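You operate a simulated robot arm through the tools that you are given. There is no shell and no other tool. Be economical: measure what you need, move in short steps, check, and stop when the job is done.

The job below is to be done with a simulated robot arm. You get a single attempt, and the scene is never put back.

## Task
Close both glue pots, wipe up the drips and push the plate in.
Fine: use the scrub pad and put it back. What is to be rubbed or washed off counts as gone when no trace of it is left.

The check looks at the end state, three seconds after you hand in, the way a careful person would. Anything else that was tipped, shoved, dropped, spilled or broken makes it a failure.

## Robot
A 6-joint arm with a two-finger parallel gripper, fixed in place. Base frame: the origin is at the foot of the arm, x ahead of it, y to its left, z up; the work surface is at about z = 0.85. Lengths are in m, angles in rad, forces in N, time in s.
With the tool pointing down near the work surface it reaches from about 0.26 to 0.68 m from the base axis. Its first joint turns from -1.152 to 1.152 rad. Payload 2.9 kg.
Tool frame: the origin (TCP) lies between the finger pads and is the grasp point; the fingertips stand 0.03 m ahead of it; z points along the fingers, y is the line along which they close. The gripper opens to 0.11 m. The fingers are 0.02 m wide and 0.01 m thick; the gripper's body (0.048 by 0.112 m) begins 0.055 m behind the TCP.
Orientation is that of the tool frame in the base frame, as [roll, pitch, yaw] about the fixed x, y, z axes, in that order (R = Rz(yaw) Ry(pitch) Rx(roll)). With the fingers straight down and closing along the base's y, the tool's x points along the base's -x, its y along +y and its z along -z.

## Interface
- The arm moves only by the tool arm_command. Its argument "series" is one flat list of numbers, 6 for each row, row after row: the shift along the base's x, y, z in m, then the turn, a rotation vector about the base's x, y, z in rad. In form: [tx, ty, tz, ax, ay, az, tx, ty, tz, ax, ay, az, ...]. A call has 1 to 12 rows; each row is the pose to reach, as a shift and turn from the pose commanded when the call began. "hand" is the gripper command, from -1 (fully open) to 1 (shut), values between in proportion, set as the call begins (left out, the last holds). Each row takes 0.2 s and may step no farther than 0.05 m and 0.15 rad from the row before; otherwise, or with a gripper value out of range, the whole call is refused. Where a pose cannot be reached the arm comes as near as it can. A force on the tool above 40 N (or 10 N above the force at the start of the call, whichever is more), or a blocked arm, ends the call early, and 0.2 s more pass. Each finger travels about 0.108 m/s and halts on what it meets, pressing with about 32 N; the grip force reading is that of the motor and also rises with nothing between the fingers. The clock runs only during rows and for 0.2 s after the last one: add rows that repeat a pose to give the fingers time. The reply holds the time, the measured pose of the TCP, the force on the tool along the base axes, the opening and the grip force, in the units named above and with some noise, with the torque about the TCP (base axes, N m) and any sound that the robot's microphone picked up.
- Cameras (640 x 400 px; columns grow to the right, rows downward): "scene" is fixed at [0.0823, 0.4306, 1.3929]; the picture's right is [-0.75, -0.66, 0.00], its down [-0.31, 0.35, -0.88] and it looks along [0.59, -0.66, -0.47] (base axes); focal length 309 px, centre (320, 200). "wrist" rides on the gripper at [0.072, 0.017, -0.103] in the tool frame; the picture's right is [-0.23, 0.97, 0.00], its down [-0.76, -0.18, -0.62] and it looks along [-0.61, -0.14, 0.78] (tool axes); focal length 222 px, centre (320, 200). There is no depth. A picture from a camera that has moved, and an enlarged one, comes with that camera's place and axes in the base frame and with its lens.
- camera(camera): a new picture of that camera. It takes no simulated time.
- enlarge(camera, box): a new picture of the part [left, top, right, bottom] of that camera's present view, enlarged. It takes no simulated time.
- sign_off(): hands the job in; it is judged then, once.

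Go step by step. Nothing tells you positions but the pictures and the camera data: compare them with the known pose of the tool, close in by small moves and look again before you grip or let go. The budget is 120 turns and 64 pictures, counting those below and the enlarged ones. Unless the task says otherwise, let go and move clear before handing in, and close with one line.

The tools are called after "Request:" by a JSON object that holds its "op" and its "data". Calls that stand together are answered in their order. arm_command: Moves the arm, as the interface text tells. Its arguments: {"type":"object","properties":{"series":{"type":"array","items":{"type":"number"}},"hand":{"type":"number"}},"required":["series"]} The other tools are called the same way: camera (camera) takes a picture; enlarge (camera, box) takes an enlarged picture of a part of a camera's view; sign_off () hands the job in.

At the start:

```text
t: 0.0
position: [0.4524, -0.0757, 1.1268]
tcp_rot: [3.14, 0.001, -3.141]
ft_force: [-0.4, 0.7, 1.4]
moment: [0.01, 0.01, 0.03]
gripper_width: 0.11
gripper_force: 0.0
```

scene: 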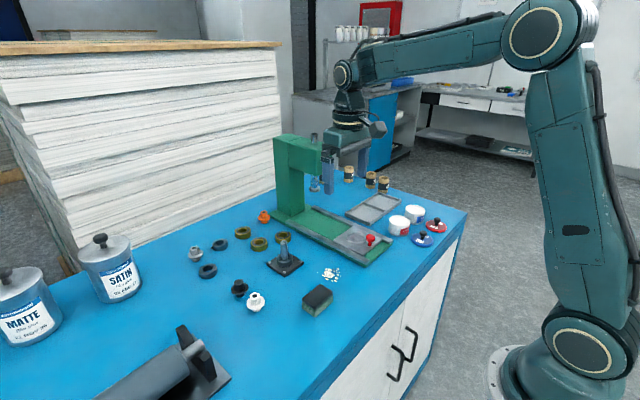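
wrist: 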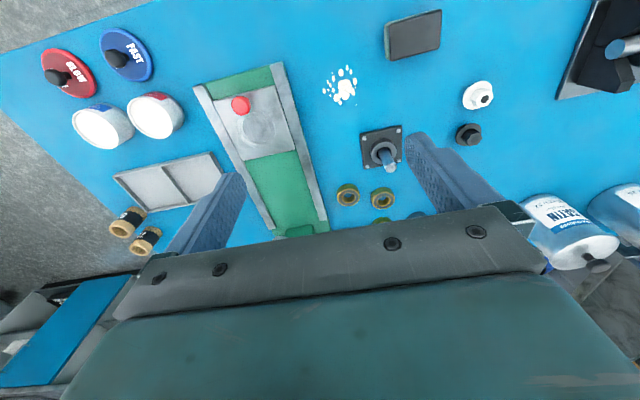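

I see two open glue pots with red and blue lids beside them, a white splash, a scrub pad and a green press with a sliding plate that has a red knob. I'll look closer before moving.

Request:
{"op": "enlarge", "data": {"camera": "scene", "box": [340, 180, 470, 260]}}

Request:
{"op": "enlarge", "data": {"camera": "scene", "box": [230, 200, 400, 320]}}

Request:
{"op": "enlarge", "data": {"camera": "wrist", "box": [30, 0, 330, 190]}}

Request:
{"op": "enlarge", "data": {"camera": "wrist", "box": [310, 0, 530, 140]}}

```text
4.92 times, centred on (405, 220) of scene
camera zoom: at [0.0823, 0.4306, 1.3929], right [-0.75, -0.66, 0.0], down [-0.31, 0.35, -0.88], along [0.59, -0.66, -0.47], focal length 1521 px, centre (-98, 102)
```

zoom: 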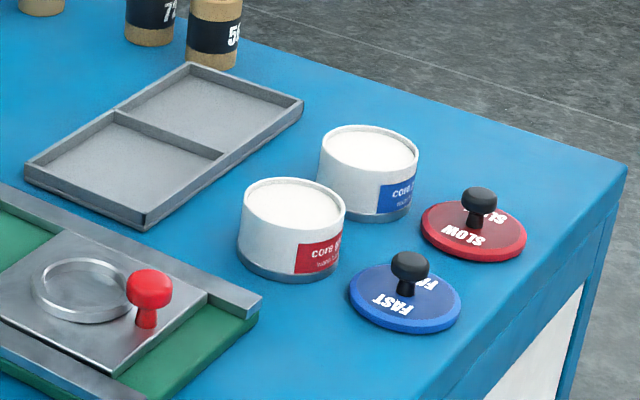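

```text
3.33 times, centred on (315, 260) of scene
camera zoom: at [0.0823, 0.4306, 1.3929], right [-0.75, -0.66, 0.0], down [-0.31, 0.35, -0.88], along [0.59, -0.66, -0.47], focal length 1030 px, centre (337, 0)
```

zoom: 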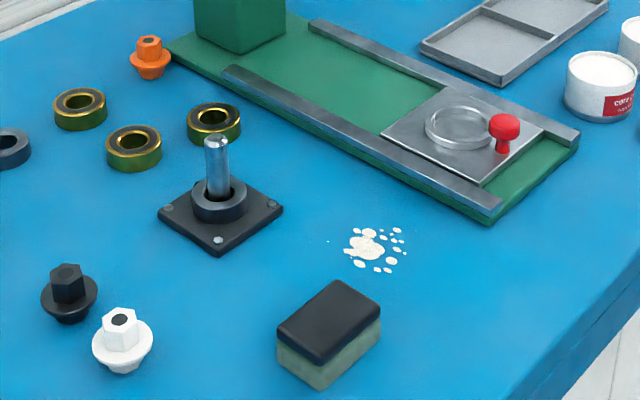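

```text
2.11 times, centred on (180, 95) of wrist
camera zoom: at [0.3809, -0.0584, 1.2304], right [0.23, 0.97, 0.0], down [0.76, -0.18, 0.62], along [0.61, -0.14, -0.78], focal length 468 px, centre (615, 421)
```

zoom: 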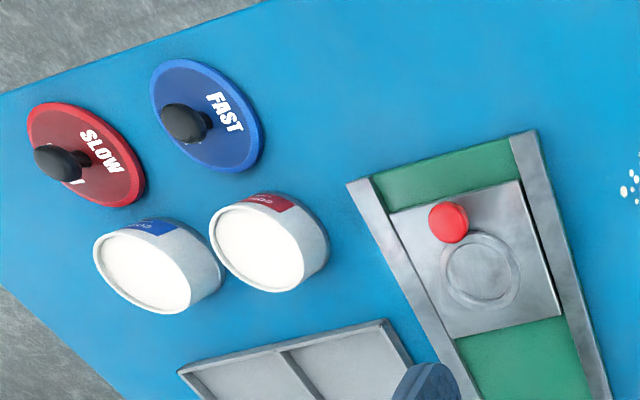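

```text
2.86 times, centred on (420, 70) of wrist
camera zoom: at [0.3809, -0.0584, 1.2304], right [0.23, 0.97, 0.0], down [0.76, -0.18, 0.62], along [0.61, -0.14, -0.78], focal length 635 px, centre (34, 571)
```

zoom: 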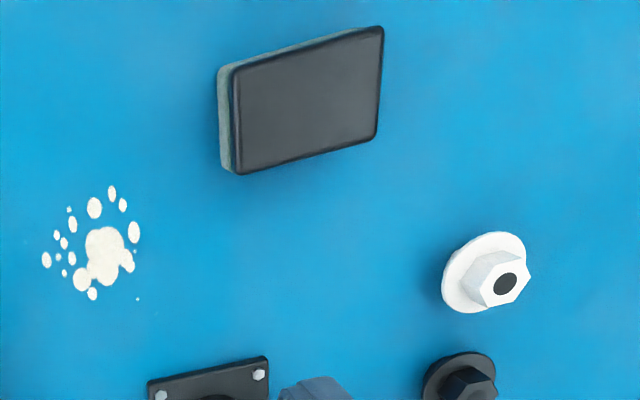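

The pad is near (0.422, 0.055), the drips near (0.465, -0.045), the plate knob near (0.457, -0.20), the lids near (0.357, -0.33) and (0.358, -0.43), and the pots near (0.44, -0.335) and (0.437, -0.433). Next I'll inspect the press and the pot labels.

Request:
{"op": "enlarge", "data": {"camera": "scene", "box": [260, 120, 400, 208]}}

Request:
{"op": "enlarge", "data": {"camera": "scene", "box": [380, 198, 450, 250]}}

Request:
{"op": "enlarge", "data": {"camera": "scene", "box": [290, 255, 360, 325]}}

```text
4.55 times, centred on (330, 164) of scene
camera zoom: at [0.0823, 0.4306, 1.3929], right [-0.75, -0.66, 0.0], down [-0.31, 0.35, -0.88], along [0.59, -0.66, -0.47], focal length 1404 px, centre (274, 364)
```

zoom: 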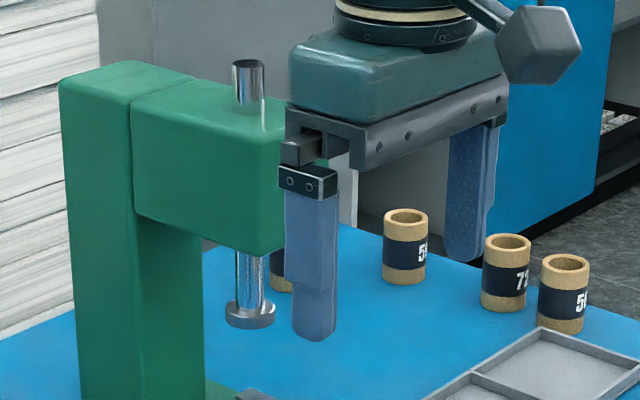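

```text
7.69 times, centred on (415, 224) of scene
camera zoom: at [0.0823, 0.4306, 1.3929], right [-0.75, -0.66, 0.0], down [-0.31, 0.35, -0.88], along [0.59, -0.66, -0.47], focal length 2376 px, centre (-411, 15)
```

zoom: 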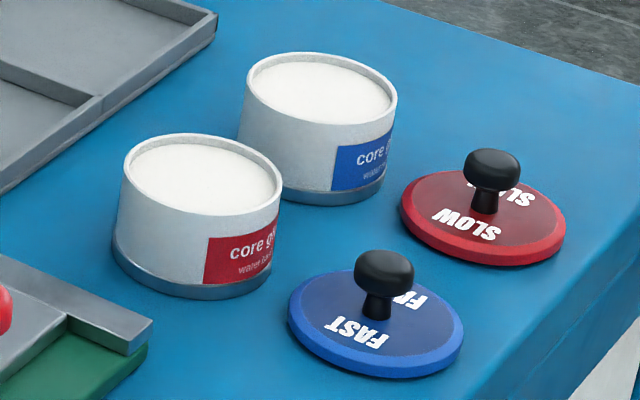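

```text
5.71 times, centred on (325, 290) of scene
camera zoom: at [0.0823, 0.4306, 1.3929], right [-0.75, -0.66, 0.0], down [-0.31, 0.35, -0.88], along [0.59, -0.66, -0.47], focal length 1765 px, centre (291, -314)
```

zoom: 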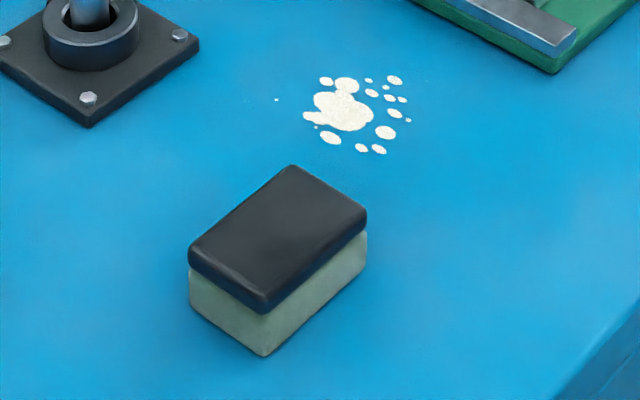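

The labels match by colour: SLOW (red lid) goes on the red-label pot and FAST (blue lid) on the blue-label pot. I'll move above the blue lid with the fingers half open, then look.

Request:
{"op": "arm_command", "data": {"series": [-0.0136, -0.0361, -0.021, 0, 0, 0, -0.0271, -0.0723, -0.042, 0, 0, 0, -0.0407, -0.1084, -0.063, 0, 0, 0, -0.0543, -0.1446, -0.084, 0, 0, 0, -0.0679, -0.1807, -0.105, 0, 0, 0, -0.0814, -0.2169, -0.126, 0, 0, 0, -0.095, -0.253, -0.147, 0, 0, 0], "hand": 0.05}}

Request:
{"op": "camera", "data": {"camera": "wrist"}}

Request:
{"op": "enlarge", "data": {"camera": "scene", "box": [340, 150, 480, 260]}}

```text
t: 1.6
position: [0.3546, -0.3256, 0.9802]
tcp_rot: [-3.14, 0.001, -3.141]
ft_force: [0.0, -0.2, 0.2]
moment: [0.01, 0.01, -0.03]
gripper_width: 0.0524
gripper_force: 0.0
```

```text
54 pictures are left
camera wrist: at [0.2827, -0.3084, 1.0835], right [0.23, 0.97, 0.0], down [0.76, -0.18, 0.62], along [0.61, -0.14, -0.78], focal length 222 px, centre (320, 200)
```

wrist: 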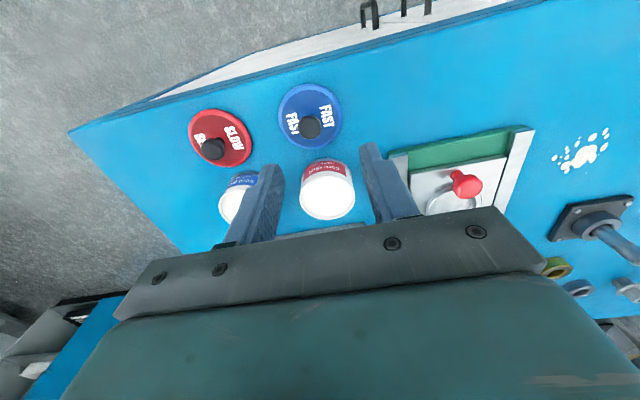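

```text
3.64 times, centred on (410, 205) of scene
camera zoom: at [0.0823, 0.4306, 1.393], right [-0.75, -0.66, 0.0], down [-0.31, 0.35, -0.88], along [0.59, -0.66, -0.47], focal length 1123 px, centre (-7, 182)
```

zoom: 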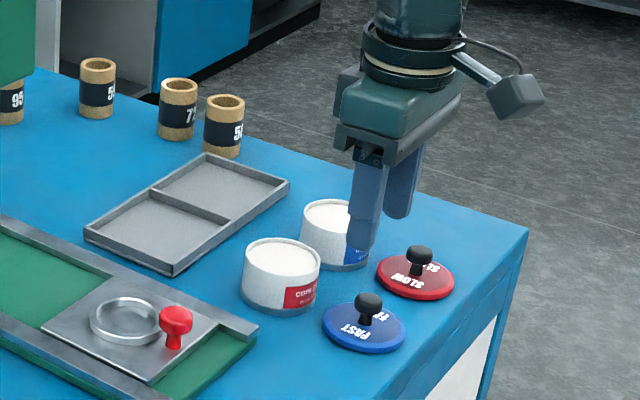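

The wrist view puts the blue lid's knob at about (0.354, -0.333). I'll descend onto it, stopping short of the disc.

Request:
{"op": "arm_command", "data": {"series": [-0.001, -0.0075, -0.03, 0, 0, 0, -0.001, -0.0075, -0.05, 0, 0, 0, -0.001, -0.0075, -0.05, 0, 0, 0]}}

Request:
{"op": "enlarge", "data": {"camera": "scene", "box": [380, 180, 470, 260]}}

Request:
{"op": "enlarge", "data": {"camera": "wrist", "box": [180, 60, 420, 230]}}

```text
t: 2.4
position: [0.3561, -0.3335, 0.9309]
tcp_rot: [-3.141, 0.001, -3.14]
ft_force: [-0.8, 0.2, 0.1]
moment: [-0.02, -0.04, 0.02]
gripper_width: 0.0524
gripper_force: 0.1
```

```text
5.00 times, centred on (425, 220) of scene
camera zoom: at [0.0824, 0.4306, 1.3929], right [-0.75, -0.66, 0.0], down [-0.31, 0.35, -0.88], along [0.59, -0.66, -0.47], focal length 1545 px, centre (-205, 100)
```

zoom: 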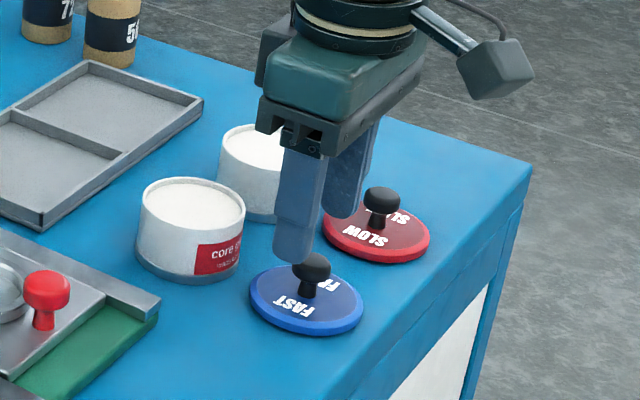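

```text
2.35 times, centred on (300, 145) of wrist
camera zoom: at [0.2841, -0.3169, 1.0334], right [0.23, 0.97, 0.0], down [0.76, -0.18, 0.62], along [0.61, -0.14, -0.78], focal length 523 px, centre (367, 329)
```

zoom: 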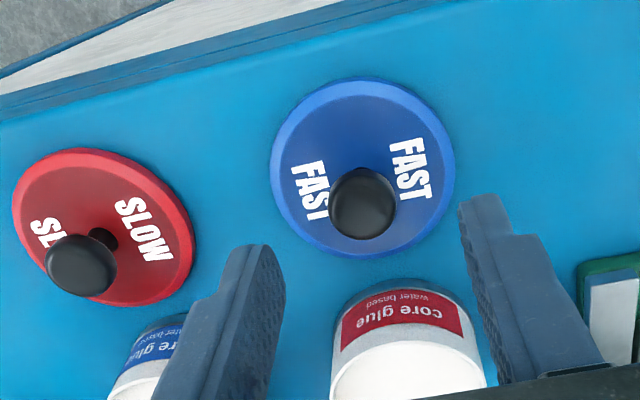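

The knob is centred between the fingers, so I'll descend 35 mm and close.

Request:
{"op": "arm_command", "data": {"series": [0, -0.001, -0.02, 0, 0, 0, 0, -0.001, -0.035, 0, 0, 0]}}

Request:
{"op": "arm_command", "data": {"series": [0, 0, 0, 0, 0, 0, 0, 0, 0, 0, 0, 0, 0, 0, 0, 0, 0, 0], "hand": 1}}

Request:
{"op": "enlarge", "data": {"camera": "scene", "box": [380, 180, 470, 260]}}

```text
t: 3.0
position: [0.3583, -0.338, 0.8934]
tcp_rot: [3.141, 0.0, -3.142]
ft_force: [0.0, 0.8, 0.5]
moment: [-0.01, 0.0, -0.01]
gripper_width: 0.0522
gripper_force: 0.1
```

```text
t: 3.8
position: [0.3566, -0.3368, 0.8949]
tcp_rot: [3.141, 0.001, -3.14]
ft_force: [0.2, 0.1, 0.9]
moment: [0.0, 0.0, -0.01]
gripper_width: 0.019
gripper_force: 32.0
```

```text
5.00 times, centred on (425, 220) of scene
camera zoom: at [0.0824, 0.4306, 1.3929], right [-0.75, -0.66, 0.0], down [-0.31, 0.35, -0.88], along [0.59, -0.66, -0.47], focal length 1545 px, centre (-205, 100)
```

zoom: 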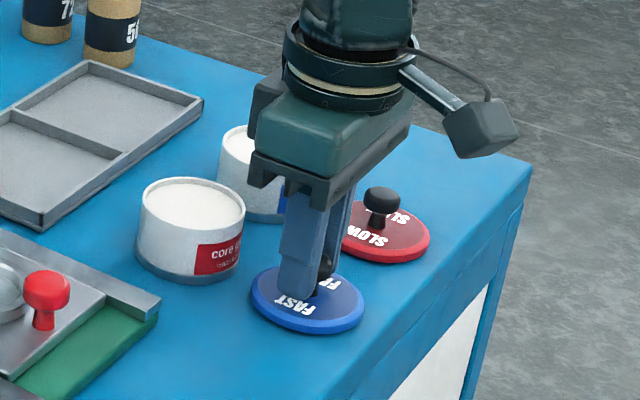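

The lid is gripped at the knob. I'll lift it and measure the pots from the wrist camera.

Request:
{"op": "arm_command", "data": {"series": [0, 0, 0.04, 0, 0, 0, 0, 0, 0.08, 0, 0, 0, 0, -0.03, 0.11, 0, 0, 0, 0, -0.06, 0.11, 0, 0, 0, 0, -0.06, 0.11, 0, 0, 0]}}

Request:
{"op": "enlarge", "data": {"camera": "wrist", "box": [180, 60, 440, 240]}}

Request:
{"op": "enlarge", "data": {"camera": "scene", "box": [380, 150, 470, 230]}}

```text
t: 5.0
position: [0.3568, -0.3959, 1.0053]
tcp_rot: [3.141, 0.0, -3.14]
ft_force: [-0.8, -0.4, -0.2]
moment: [-0.02, 0.02, -0.01]
gripper_width: 0.0192
gripper_force: 31.6
```

```text
2.22 times, centred on (310, 150) of wrist
camera zoom: at [0.285, -0.3787, 1.1073], right [0.23, 0.97, 0.0], down [0.76, -0.18, 0.62], along [0.61, -0.14, -0.78], focal length 494 px, centre (342, 311)
```

zoom: 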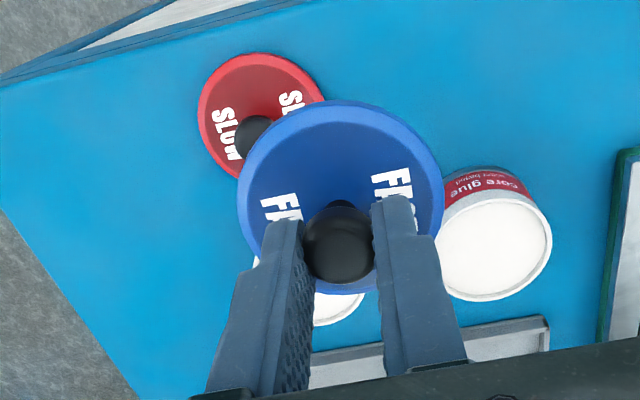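

```text
5.00 times, centred on (425, 190) of scene
camera zoom: at [0.0824, 0.4306, 1.3929], right [-0.75, -0.66, 0.0], down [-0.31, 0.35, -0.88], along [0.59, -0.66, -0.47], focal length 1545 px, centre (-205, 250)
```

zoom: 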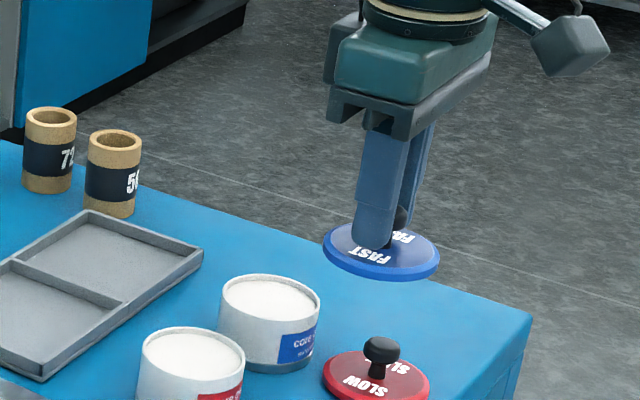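

The red pot's rim is about (0.434, -0.333) and the blue pot's about (0.431, -0.430). I'll bring the blue lid over the blue pot, hover a couple of centimetres above the rim, and check.

Request:
{"op": "arm_command", "data": {"series": [0.04, -0.018, 0, 0, 0, 0, 0.077, -0.035, 0, 0, 0, 0, 0.077, -0.035, -0.03, 0, 0, 0, 0.077, -0.035, -0.05, 0, 0, 0, 0.077, -0.035, -0.05, 0, 0, 0]}}

Request:
{"op": "enlarge", "data": {"camera": "scene", "box": [370, 180, 440, 240]}}

Request:
{"op": "enlarge", "data": {"camera": "wrist", "box": [230, 100, 410, 230]}}

```text
t: 6.2
position: [0.432, -0.4312, 0.9553]
tcp_rot: [-3.141, -0.001, -3.142]
ft_force: [0.5, 0.1, -0.3]
moment: [0.0, 0.02, -0.02]
gripper_width: 0.0194
gripper_force: 31.7
```

```text
6.67 times, centred on (405, 210) of scene
camera zoom: at [0.0824, 0.4306, 1.3929], right [-0.75, -0.66, 0.0], down [-0.31, 0.35, -0.88], along [0.59, -0.66, -0.47], focal length 2060 px, centre (-247, 133)
```

zoom: 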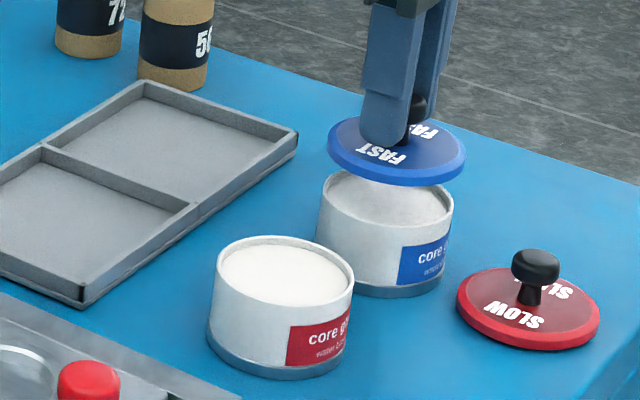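

```text
3.08 times, centred on (320, 165) of wrist
camera zoom: at [0.3598, -0.4133, 1.0591], right [0.23, 0.97, 0.0], down [0.76, -0.18, 0.62], along [0.61, -0.14, -0.78], focal length 684 px, centre (320, 308)
```

zoom: 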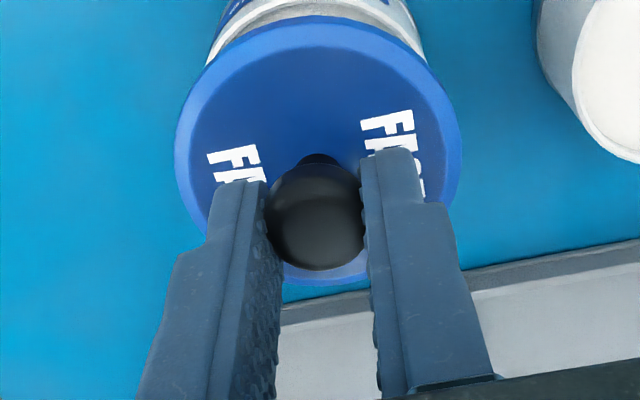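

The lid is nearly concentric with the pot. I'll shift 2–3 mm outward in x and lower it until it makes contact.

Request:
{"op": "arm_command", "data": {"series": [0.003, 0.0005, -0.01, 0, 0, 0, 0.003, 0.0005, -0.018, 0, 0, 0, 0.003, 0.0005, -0.02, 0, 0, 0]}}

Request:
{"op": "enlarge", "data": {"camera": "scene", "box": [380, 190, 430, 230]}}

Request:
{"op": "enlarge", "data": {"camera": "wrist", "box": [230, 100, 410, 230]}}

```text
t: 7.0
position: [0.437, -0.4284, 0.9343]
tcp_rot: [3.14, 0.0, 3.141]
ft_force: [-0.5, 0.3, -0.9]
moment: [-0.04, 0.0, 0.01]
gripper_width: 0.0196
gripper_force: 31.4
```

```text
10.00 times, centred on (405, 210) of scene
camera zoom: at [0.0824, 0.4306, 1.3929], right [-0.75, -0.66, 0.0], down [-0.31, 0.35, -0.88], along [0.59, -0.66, -0.47], focal length 3089 px, centre (-530, 100)
```

zoom: 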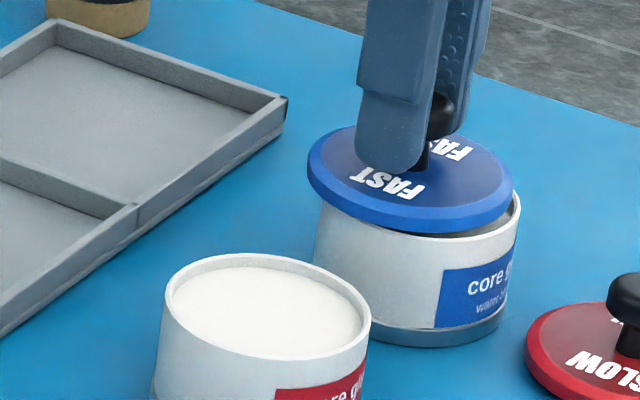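

```text
3.08 times, centred on (320, 165) of wrist
camera zoom: at [0.365, -0.4132, 1.0378], right [0.23, 0.97, 0.0], down [0.76, -0.18, 0.62], along [0.61, -0.14, -0.78], focal length 684 px, centre (320, 308)
```

zoom: 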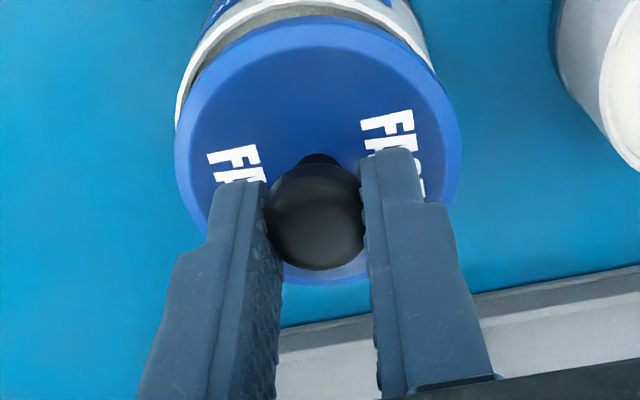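

The lid sits 2–3 mm too far outward and to the left. I'll correct it and look again before setting it down.

Request:
{"op": "arm_command", "data": {"series": [-0.003, -0.002, 0, 0, 0, 0, -0.003, -0.002, -0.003, 0, 0, 0, -0.003, -0.002, -0.003, 0, 0, 0]}}

Request:
{"op": "enlarge", "data": {"camera": "scene", "box": [380, 190, 430, 230]}}

Request:
{"op": "enlarge", "data": {"camera": "wrist", "box": [230, 100, 410, 230]}}

```text
t: 7.8
position: [0.4335, -0.4333, 0.9334]
tcp_rot: [-3.137, 0.003, -3.141]
ft_force: [-1.8, 5.1, 17.9]
moment: [-0.01, -0.13, 0.05]
gripper_width: 0.0193
gripper_force: 32.3
```

```text
10.00 times, centred on (405, 210) of scene
camera zoom: at [0.0821, 0.431, 1.3928], right [-0.75, -0.66, 0.0], down [-0.31, 0.35, -0.88], along [0.59, -0.66, -0.47], focal length 3089 px, centre (-530, 100)
```

zoom: 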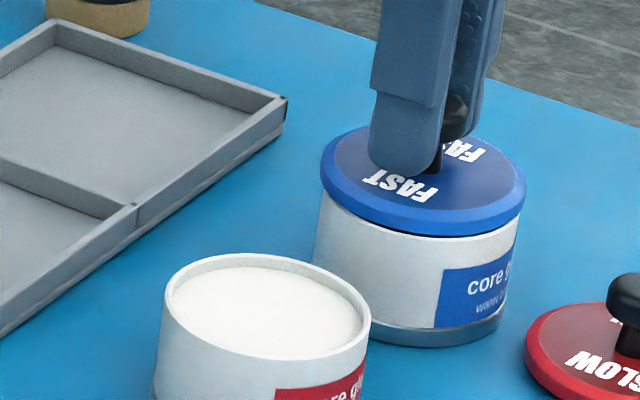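

```text
3.08 times, centred on (320, 165) of wrist
camera zoom: at [0.361, -0.4154, 1.037], right [0.23, 0.97, 0.0], down [0.76, -0.18, 0.63], along [0.61, -0.14, -0.78], focal length 684 px, centre (320, 308)
```

zoom: 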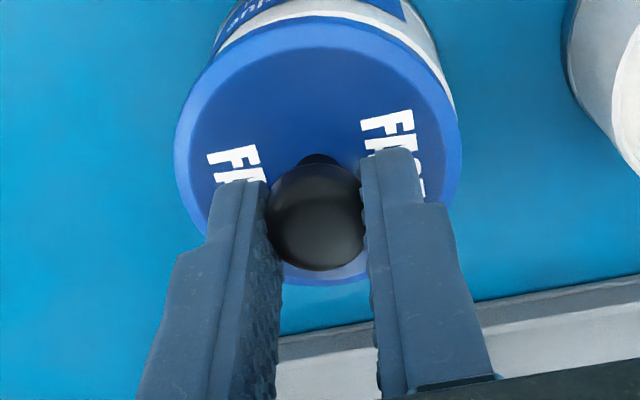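

It touched the rim, about 2 mm off the other way. I'll lift 3 mm, split the difference, and lower gently.

Request:
{"op": "arm_command", "data": {"series": [0, 0, 0.004, 0, 0, 0, 0.0015, 0.0012, 0.004, 0, 0, 0, 0.0015, 0.0012, 0.004, 0, 0, 0, 0.0015, 0.0012, 0.001, 0, 0, 0, 0.0015, 0.0012, -0.002, 0, 0, 0, 0.0015, 0.0012, -0.002, 0, 0, 0]}}

Request:
{"op": "enlarge", "data": {"camera": "scene", "box": [380, 190, 430, 230]}}

```text
t: 9.2
position: [0.4365, -0.4324, 0.9334]
tcp_rot: [-3.138, 0.005, -3.139]
ft_force: [-5.1, 9.9, 33.4]
moment: [0.21, -0.13, 0.03]
gripper_width: 0.0195
gripper_force: 31.9
```

```text
10.00 times, centred on (405, 210) of scene
camera zoom: at [0.0817, 0.4313, 1.3927], right [-0.75, -0.66, 0.0], down [-0.31, 0.35, -0.88], along [0.59, -0.66, -0.47], focal length 3089 px, centre (-530, 100)
```

zoom: 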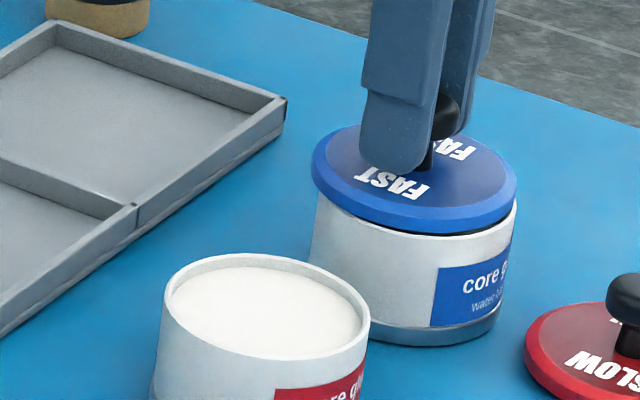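

The lid has a plug beneath that must drop into the rim, and it isn't seated yet. I'll lift slightly and check both views for the remaining offset.

Request:
{"op": "arm_command", "data": {"series": [0, 0, 0.005, 0, 0, 0, 0, 0, 0.01, 0, 0, 0, 0, 0, 0.01, 0, 0, 0]}}

Request:
{"op": "enlarge", "data": {"camera": "scene", "box": [380, 190, 430, 230]}}

Request:
{"op": "enlarge", "data": {"camera": "wrist", "box": [260, 70, 380, 150]}}

```text
t: 10.0
position: [0.4366, -0.4334, 0.9386]
tcp_rot: [3.138, -0.001, -3.141]
ft_force: [0.0, -0.3, -0.5]
moment: [-0.02, -0.01, -0.01]
gripper_width: 0.0193
gripper_force: 32.2
```

```text
10.00 times, centred on (405, 210) of scene
camera zoom: at [0.0824, 0.4306, 1.3929], right [-0.75, -0.66, 0.0], down [-0.31, 0.35, -0.88], along [0.59, -0.66, -0.47], focal length 3089 px, centre (-530, 100)
```

zoom: 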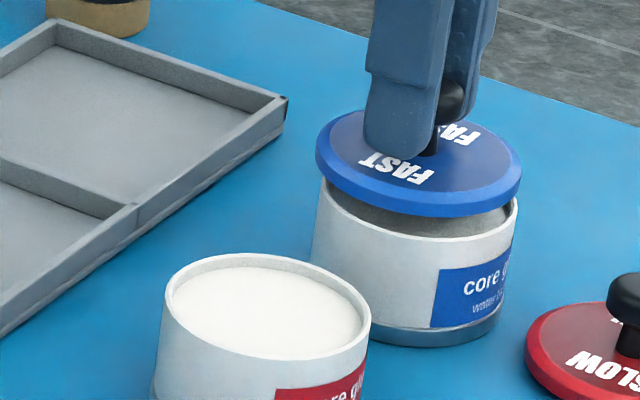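

```text
5.00 times, centred on (320, 110) of wrist
camera zoom: at [0.3643, -0.4162, 1.0422], right [0.23, 0.97, 0.0], down [0.76, -0.18, 0.62], along [0.61, -0.14, -0.78], focal length 1111 px, centre (320, 650)
```

zoom: 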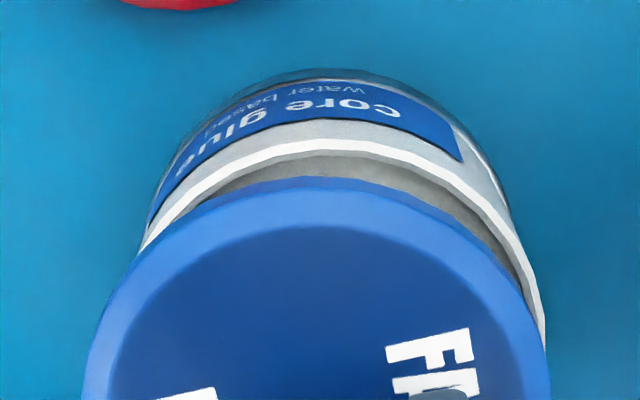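

In the lifted view the lid needs about 2 mm toward -x and 2 mm toward +y. I'll shift it and lower.

Request:
{"op": "arm_command", "data": {"series": [-0.002, 0.002, 0, 0, 0, 0, -0.002, 0.002, -0.005, 0, 0, 0, -0.002, 0.002, -0.009, 0, 0, 0, -0.002, 0.002, -0.009, 0, 0, 0]}}

Request:
{"op": "enlarge", "data": {"camera": "scene", "box": [380, 190, 430, 230]}}

Request:
{"op": "enlarge", "data": {"camera": "wrist", "box": [260, 70, 380, 150]}}

```text
t: 11.0
position: [0.4333, -0.4299, 0.9315]
tcp_rot: [3.141, 0.001, 3.141]
ft_force: [-2.6, 2.9, 3.8]
moment: [0.07, 0.43, -0.07]
gripper_width: 0.0193
gripper_force: 32.1
heard: snap
```

```text
10.00 times, centred on (405, 210) of scene
camera zoom: at [0.0822, 0.4307, 1.3929], right [-0.75, -0.66, 0.0], down [-0.31, 0.35, -0.88], along [0.59, -0.66, -0.47], focal length 3089 px, centre (-530, 100)
```

zoom: 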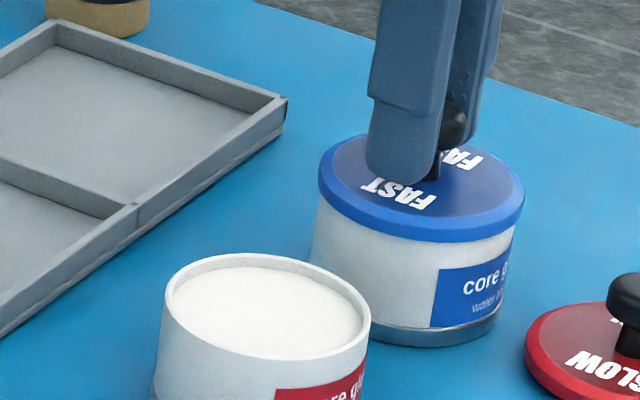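

```text
5.00 times, centred on (320, 110) of wrist
camera zoom: at [0.361, -0.4134, 1.0352], right [0.23, 0.97, 0.0], down [0.76, -0.18, 0.62], along [0.61, -0.14, -0.78], focal length 1111 px, centre (320, 650)
```

zoom: 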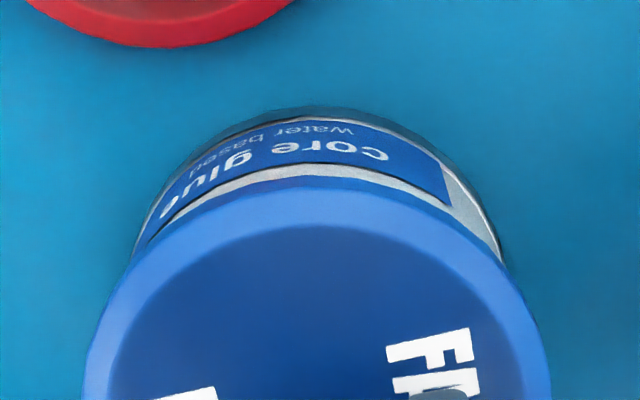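

A snap was heard and the lid sits flush, so the blue pot is closed. I'll release, rise, and go over the red lid.

Request:
{"op": "arm_command", "data": {"series": [0, 0, 0.001, 0, 0, 0, 0, 0, 0.001, 0, 0, 0, 0, 0, 0.03, 0, 0, 0, 0, 0, 0.05, 0, 0, 0, -0.04, -0.001, 0.05, 0, 0, 0, -0.078, -0.002, 0.04, 0, 0, 0, -0.078, -0.002, 0.02, 0, 0, 0, -0.078, -0.002, 0.01, 0, 0, 0, -0.078, -0.002, 0.01, 0, 0, 0], "hand": 0.05}}

Request:
{"op": "enlarge", "data": {"camera": "scene", "box": [370, 180, 450, 240]}}

Request:
{"op": "enlarge", "data": {"camera": "wrist", "box": [210, 60, 450, 230]}}

```text
t: 13.0
position: [0.3573, -0.4325, 0.9441]
tcp_rot: [3.141, 0.0, -3.141]
ft_force: [0.1, 0.6, 0.0]
moment: [-0.02, 0.01, 0.02]
gripper_width: 0.0523
gripper_force: 0.1
```

```text
6.67 times, centred on (410, 210) of scene
camera zoom: at [0.0823, 0.4306, 1.3929], right [-0.75, -0.66, 0.0], down [-0.31, 0.35, -0.88], along [0.59, -0.66, -0.47], focal length 2060 px, centre (-280, 133)
```

zoom: 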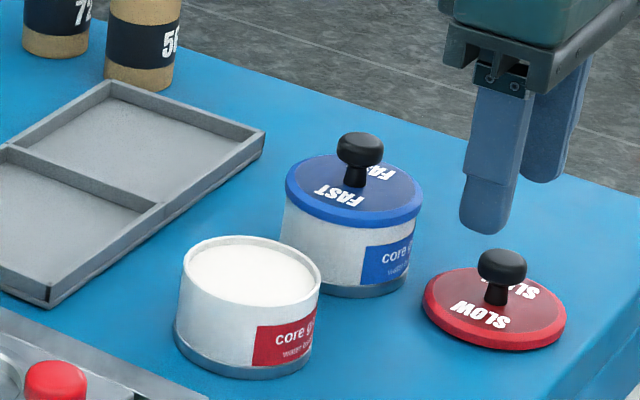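

```text
2.35 times, centred on (330, 145) of wrist
camera zoom: at [0.2846, -0.4152, 1.047], right [0.23, 0.97, 0.0], down [0.76, -0.18, 0.62], along [0.61, -0.14, -0.78], focal length 523 px, centre (296, 329)
```

zoom: 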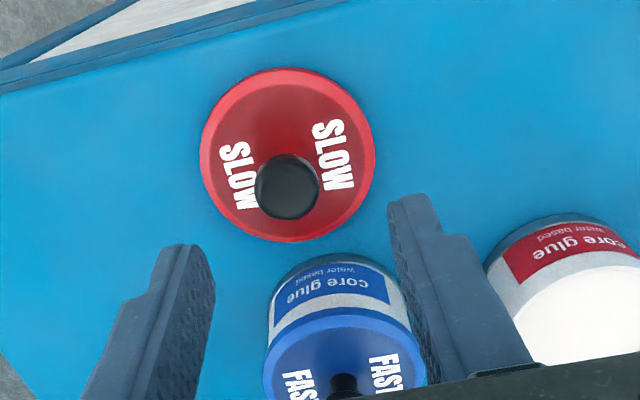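

The blue lid is well seated. The red knob is at about (0.354, -0.434), so I'll descend and grip it.

Request:
{"op": "arm_command", "data": {"series": [-0.003, -0.002, -0.025, 0, 0, 0, -0.003, -0.002, -0.049, 0, 0, 0, -0.003, -0.002, -0.049, 0, 0, 0]}}

Request:
{"op": "arm_command", "data": {"series": [0, 0, 0, 0, 0, 0, 0, 0, 0, 0, 0, 0, 0, 0, 0, 0, 0, 0], "hand": 1}}

Request:
{"op": "arm_command", "data": {"series": [0, 0, 0.04, 0, 0, 0, 0, 0.0, 0.08, 0, 0, 0, 0, 0.045, 0.09, 0, 0, 0, 0, 0.09, 0.09, 0, 0, 0, 0.04, 0.1, 0.09, 0, 0, 0, 0.08, 0.1, 0.09, 0, 0, 0, 0.08, 0.1, 0.053, 0, 0, 0, 0.08, 0.1, 0.053, 0, 0, 0]}}

Request:
{"op": "enlarge", "data": {"camera": "scene", "box": [370, 190, 430, 240]}}

Request:
{"op": "enlarge", "data": {"camera": "wrist", "box": [240, 70, 400, 190]}}

```text
t: 13.8
position: [0.3525, -0.4336, 0.891]
tcp_rot: [-3.141, 0.0, 3.141]
ft_force: [-0.8, -0.1, -0.4]
moment: [0.01, 0.0, 0.0]
gripper_width: 0.0522
gripper_force: 0.2
```

```text
t: 14.6
position: [0.353, -0.4335, 0.8926]
tcp_rot: [-3.14, 0.0, 3.142]
ft_force: [0.4, 1.0, 0.3]
moment: [0.03, 0.0, 0.0]
gripper_width: 0.0192
gripper_force: 31.9
```

```text
t: 16.4
position: [0.433, -0.3313, 0.9444]
tcp_rot: [-3.141, -0.001, -3.141]
ft_force: [1.1, -0.1, 0.6]
moment: [0.0, 0.0, 0.04]
gripper_width: 0.0193
gripper_force: 31.3
```

```text
8.00 times, centred on (400, 215) of scene
camera zoom: at [0.0824, 0.4306, 1.3929], right [-0.75, -0.66, 0.0], down [-0.31, 0.35, -0.88], along [0.59, -0.66, -0.47], focal length 2471 px, centre (-320, 80)
```

zoom: 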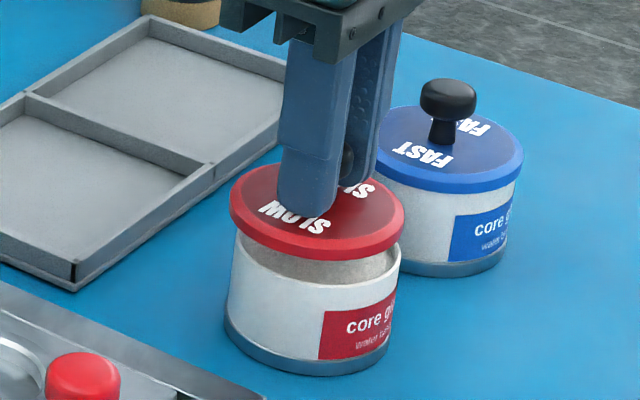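

```text
3.33 times, centred on (320, 130) of wrist
camera zoom: at [0.3606, -0.3149, 1.0472], right [0.23, 0.97, 0.0], down [0.76, -0.18, 0.62], along [0.61, -0.14, -0.78], focal length 740 px, centre (320, 433)
```

zoom: 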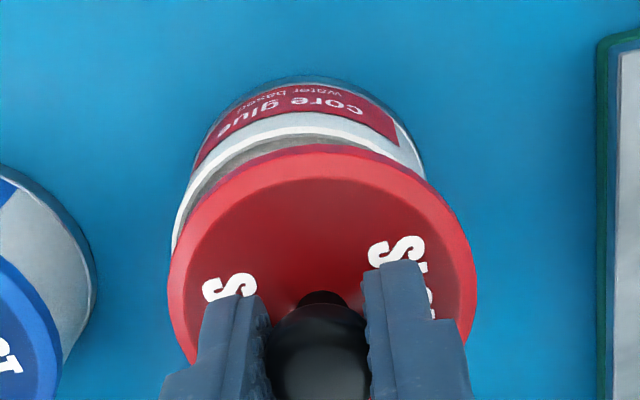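

The red lid is held over its pot and needs about 2 mm toward -y. I'll shift it and lower to the snap height.

Request:
{"op": "arm_command", "data": {"series": [0, -0.002, -0.004, 0, 0, 0, 0, -0.002, -0.01, 0, 0, 0, 0, -0.002, -0.014, 0, 0, 0, 0, -0.002, -0.016, 0, 0, 0, 0, -0.002, -0.016, 0, 0, 0]}}

Request:
{"op": "enlarge", "data": {"camera": "scene", "box": [370, 190, 430, 240]}}

```text
t: 17.6
position: [0.4346, -0.3372, 0.9317]
tcp_rot: [-3.139, 0.003, -3.139]
ft_force: [-7.6, 11.5, 32.5]
moment: [0.22, -0.2, 0.09]
gripper_width: 0.0194
gripper_force: 31.8
```

```text
8.00 times, centred on (400, 215) of scene
camera zoom: at [0.0817, 0.4312, 1.3928], right [-0.75, -0.66, 0.0], down [-0.31, 0.35, -0.88], along [0.59, -0.66, -0.47], focal length 2471 px, centre (-320, 80)
```

zoom: 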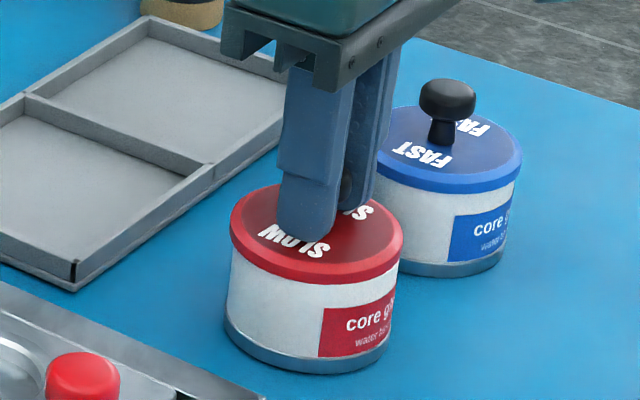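

There's 32 N of contact and no snap yet. I'll ease the load off and look at both edges.

Request:
{"op": "arm_command", "data": {"series": [0, 0, 0.005, 0, 0, 0, 0, 0, 0.01, 0, 0, 0, 0, 0, 0.01, 0, 0, 0]}}

Request:
{"op": "enlarge", "data": {"camera": "wrist", "box": [260, 80, 380, 160]}}

Request:
{"op": "enlarge", "data": {"camera": "scene", "box": [370, 195, 420, 235]}}

```text
t: 18.4
position: [0.4325, -0.3381, 0.9378]
tcp_rot: [3.141, 0.0, -3.14]
ft_force: [-0.1, 0.6, -0.9]
moment: [0.0, 0.02, -0.02]
gripper_width: 0.0191
gripper_force: 32.0
```

```text
5.00 times, centred on (320, 120) of wrist
camera zoom: at [0.3598, -0.32, 1.041], right [0.23, 0.97, 0.0], down [0.76, -0.18, 0.62], along [0.61, -0.14, -0.78], focal length 1111 px, centre (320, 600)
```

zoom: 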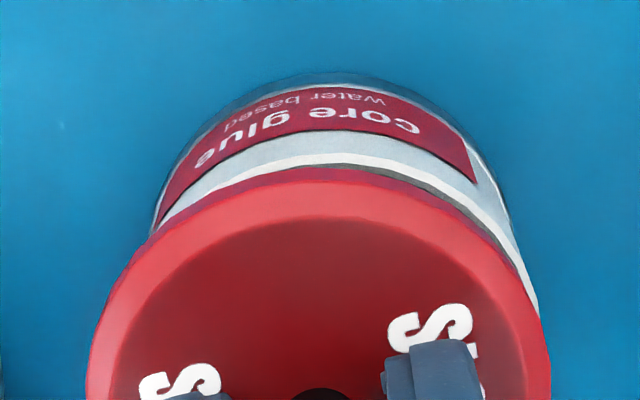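

```text
10.00 times, centred on (395, 215) of scene
camera zoom: at [0.0824, 0.4306, 1.3929], right [-0.75, -0.66, 0.0], down [-0.31, 0.35, -0.88], along [0.59, -0.66, -0.47], focal length 3089 px, centre (-430, 50)
```

zoom: 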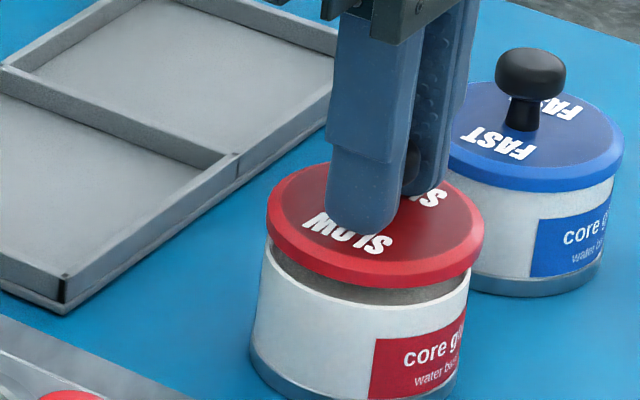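

The remaining offset is about 1.5 mm in y. I'll correct it, let the arm settle, and lower.

Request:
{"op": "arm_command", "data": {"series": [0.0003, 0.0016, 0, 0, 0, 0, 0.0003, 0.0016, 0, 0, 0, 0, 0.0003, 0.0016, -0.004, 0, 0, 0, 0.0003, 0.0016, -0.007, 0, 0, 0, 0.0003, 0.0016, -0.01, 0, 0, 0, 0.0003, 0.0016, -0.01, 0, 0, 0]}}

```text
t: 19.8
position: [0.4336, -0.3372, 0.9303]
tcp_rot: [-3.142, 0.003, -3.141]
ft_force: [-3.2, 2.6, 16.2]
moment: [-0.06, -0.26, 0.05]
gripper_width: 0.0196
gripper_force: 32.1
```

The force is lower now, but there's been no snap. I'll press a few millimetres more with the force limit as guard.

Request:
{"op": "arm_command", "data": {"series": [0, 0.0003, -0.002, 0, 0, 0, 0, 0.0003, -0.003, 0, 0, 0, 0, 0.0003, -0.003, 0, 0, 0]}}

Request:
{"op": "enlarge", "data": {"camera": "scene", "box": [370, 195, 420, 235]}}

Request:
{"op": "enlarge", "data": {"camera": "wrist", "box": [260, 80, 380, 160]}}

```text
t: 20.6
position: [0.4337, -0.3351, 0.9285]
tcp_rot: [-3.136, 0.005, 3.14]
ft_force: [-9.4, 1.6, 36.0]
moment: [0.1, 0.07, 0.02]
gripper_width: 0.0196
gripper_force: 31.9
```

```text
10.00 times, centred on (395, 215) of scene
camera zoom: at [0.0816, 0.4309, 1.3929], right [-0.75, -0.66, 0.0], down [-0.31, 0.35, -0.88], along [0.59, -0.66, -0.47], focal length 3089 px, centre (-430, 50)
```

zoom: 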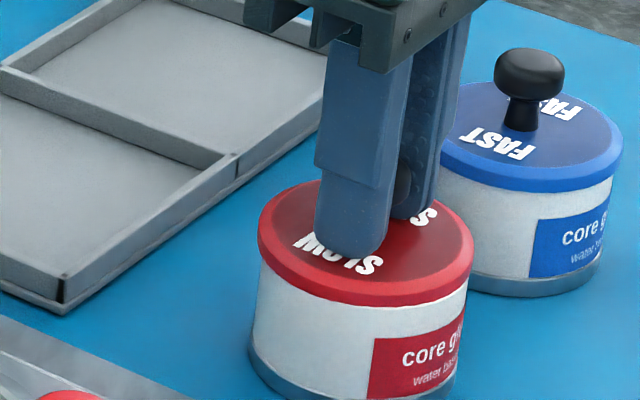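

```text
5.00 times, centred on (320, 120) of wrist
camera zoom: at [0.3606, -0.3182, 1.0321], right [0.23, 0.97, 0.0], down [0.76, -0.18, 0.63], along [0.61, -0.15, -0.78], focal length 1111 px, centre (320, 600)
```

zoom: 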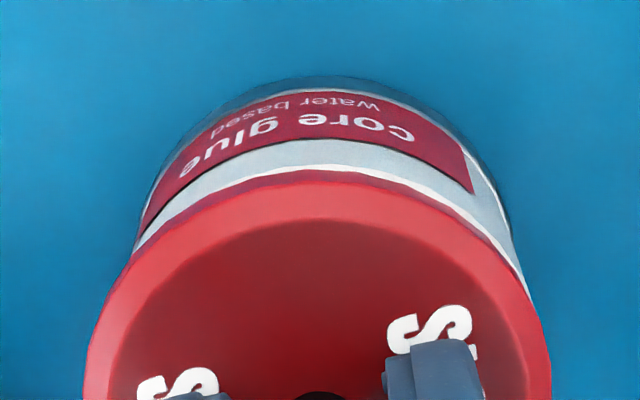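

It's at about the seated height but hasn't snapped. I'll compare its seating directly with the blue pot.

Request:
{"op": "enlarge", "data": {"camera": "scene", "box": [385, 205, 445, 245]}}

```text
10.00 times, centred on (415, 225) of scene
camera zoom: at [0.0816, 0.4309, 1.3929], right [-0.75, -0.66, 0.0], down [-0.31, 0.35, -0.88], along [0.59, -0.66, -0.47], focal length 3089 px, centre (-630, -50)
```

zoom: 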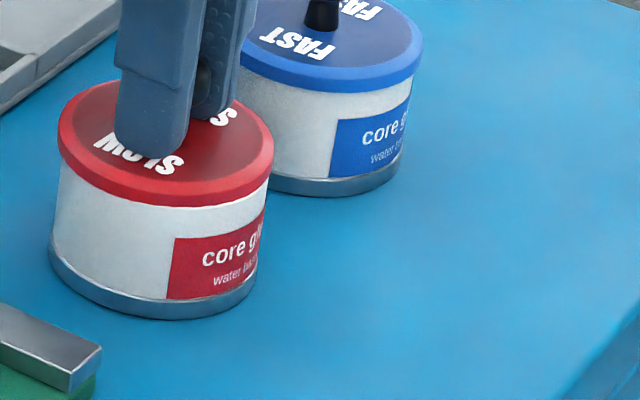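

The lateral force (-9 N in x) suggests the plug is catching on the +x side. I'll back off a little, move 2 mm toward -x, and press again.

Request:
{"op": "arm_command", "data": {"series": [0, 0, 0.005, 0, 0, 0, -0.002, 0.0003, 0.006, 0, 0, 0, -0.002, 0.0003, 0.006, 0, 0, 0, -0.002, 0.0003, 0.003, 0, 0, 0, -0.002, 0.0003, 0.001, 0, 0, 0, -0.002, 0.0003, 0, 0, 0, 0, -0.002, 0.0003, 0, 0, 0, 0]}}

```text
t: 22.2
position: [0.4325, -0.3339, 0.9268]
tcp_rot: [-3.139, 0.003, 3.139]
ft_force: [-4.4, -1.4, 25.2]
moment: [-0.03, 0.71, -0.02]
gripper_width: 0.0192
gripper_force: 32.2
```

Request:
{"op": "arm_command", "data": {"series": [-0.0007, 0, -0.002, 0, 0, 0, -0.0007, 0, -0.004, 0, 0, 0, -0.0007, 0, -0.004, 0, 0, 0]}}

Request:
{"op": "enlarge", "data": {"camera": "scene", "box": [385, 205, 445, 245]}}

Request:
{"op": "enlarge", "data": {"camera": "wrist", "box": [260, 80, 380, 160]}}

```text
t: 22.7
position: [0.4325, -0.3342, 0.9257]
tcp_rot: [-3.138, 0.006, -3.141]
ft_force: [-2.1, 1.7, 5.5]
moment: [0.07, 0.17, 0.0]
gripper_width: 0.0192
gripper_force: 32.0
stopped in row 2: the force on the tool passed its limit at 42 N (the readings are from after the stop); the commanded pose is now the measured one
```

```text
10.00 times, centred on (415, 225) of scene
camera zoom: at [0.0822, 0.4307, 1.3929], right [-0.75, -0.66, 0.0], down [-0.31, 0.35, -0.88], along [0.59, -0.66, -0.47], focal length 3089 px, centre (-630, -50)
```

zoom: 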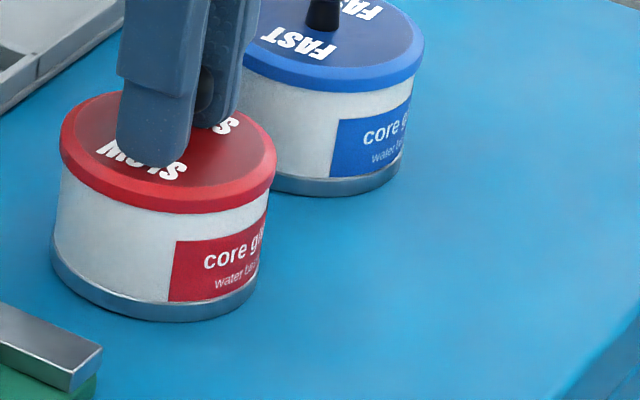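

```text
5.00 times, centred on (320, 120) of wrist
camera zoom: at [0.3592, -0.317, 1.0301], right [0.23, 0.97, 0.0], down [0.76, -0.18, 0.63], along [0.61, -0.14, -0.78], focal length 1111 px, centre (320, 600)
```

zoom: 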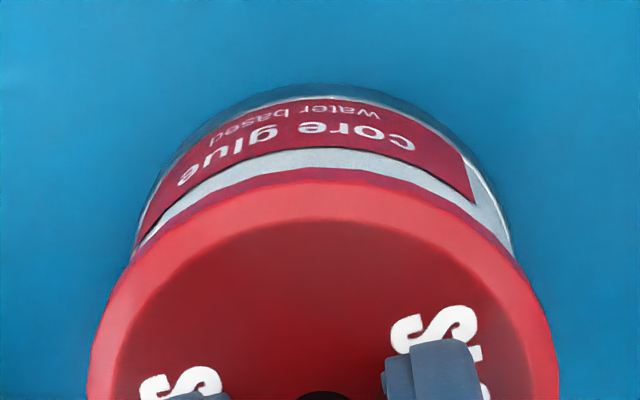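

The lid now sits flush with no rim showing, at the same height as the blue one. I'll release, rise and check that it's level.

Request:
{"op": "arm_command", "data": {"series": [0, 0, 0, 0, 0, 0, 0, 0, 0.0, 0, 0, 0, 0, 0, 0.03, 0, 0, 0, 0, 0, 0.05, 0, 0, 0, 0, 0, 0.05, 0, 0, 0], "hand": 0.05}}

Request:
{"op": "enlarge", "data": {"camera": "scene", "box": [380, 195, 440, 235]}}

Request:
{"op": "enlarge", "data": {"camera": "wrist", "box": [210, 80, 430, 240]}}

```text
t: 23.9
position: [0.4335, -0.3345, 0.9766]
tcp_rot: [-3.139, 0.006, 3.141]
ft_force: [0.2, -0.4, -0.7]
moment: [0.04, -0.02, -0.02]
gripper_width: 0.0523
gripper_force: 0.0
heard: snap
```

```text
10.00 times, centred on (410, 215) of scene
camera zoom: at [0.0823, 0.4306, 1.3929], right [-0.75, -0.66, 0.0], down [-0.31, 0.35, -0.88], along [0.59, -0.66, -0.47], focal length 3089 px, centre (-580, 50)
```

zoom: 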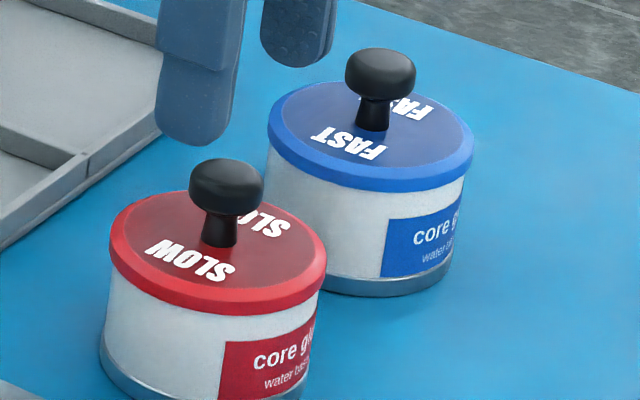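

```text
2.50 times, centred on (320, 160) of wrist
camera zoom: at [0.3601, -0.3173, 1.079], right [0.23, 0.97, 0.0], down [0.76, -0.18, 0.63], along [0.61, -0.14, -0.78], focal length 555 px, centre (320, 300)
```

zoom: 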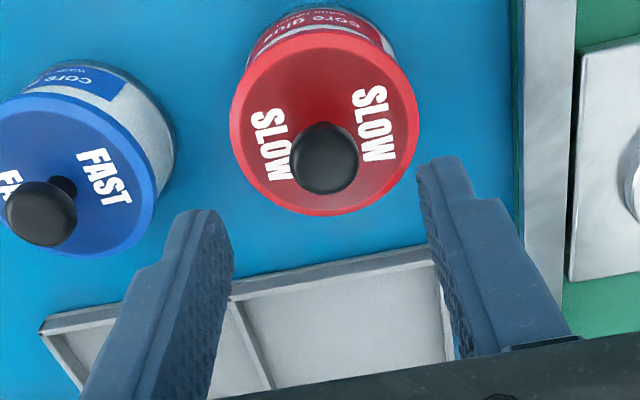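

A snap was heard and both lids are on. Next is the plate: I'll move behind the red knob, close the fingers, and tilt so the fingertips lead.

Request:
{"op": "arm_command", "data": {"series": [-0.015, 0.045, 0, 0, 0, 0, -0.03, 0.09, 0, 0, 0, 0, -0.045, 0.134, 0, 0, -0.12, 0, -0.045, 0.134, 0, 0, -0.24, 0, -0.045, 0.134, 0, 0, -0.36, 0, -0.045, 0.134, 0, 0, -0.45, 0, -0.045, 0.134, 0, 0, -0.45, 0], "hand": 1}}

Request:
{"op": "camera", "data": {"camera": "wrist"}}

Request:
{"op": "enlarge", "data": {"camera": "scene", "box": [260, 120, 420, 280]}}

```text
t: 25.5
position: [0.386, -0.2011, 0.9775]
tcp_rot: [-3.137, 0.458, 3.141]
ft_force: [-0.4, 0.7, -0.9]
moment: [0.0, 0.0, -0.02]
gripper_width: 0.0003
gripper_force: 31.8
```

```text
22 pictures are left
camera wrist: at [0.2765, -0.1832, 1.039], right [0.21, 0.97, 0.1], down [0.41, -0.17, 0.9], along [0.89, -0.14, -0.43], focal length 222 px, centre (320, 200)
```

wrist: 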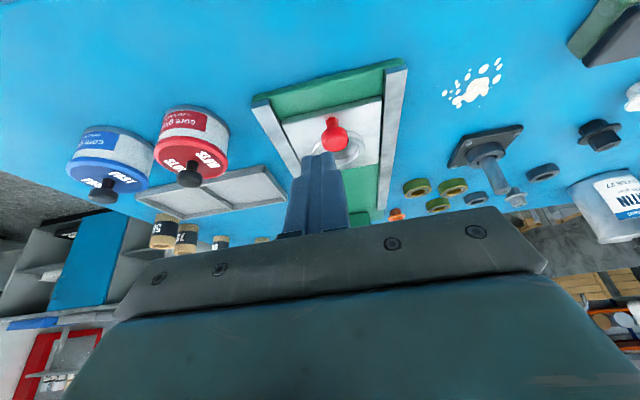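

```text
2.50 times, centred on (340, 200) of scene
camera zoom: at [0.0823, 0.4306, 1.3929], right [-0.75, -0.66, 0.0], down [-0.31, 0.35, -0.88], along [0.59, -0.66, -0.47], focal length 772 px, centre (270, 200)
```

zoom: 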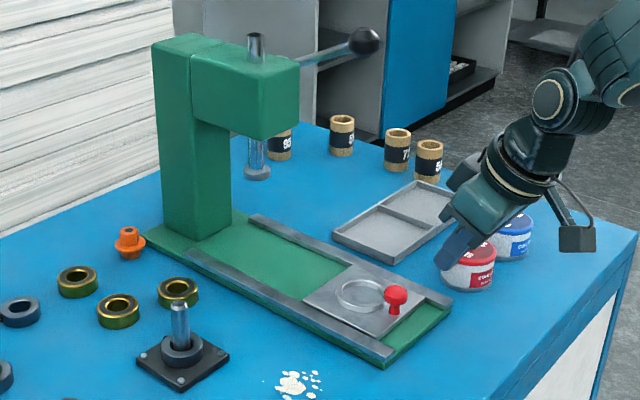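

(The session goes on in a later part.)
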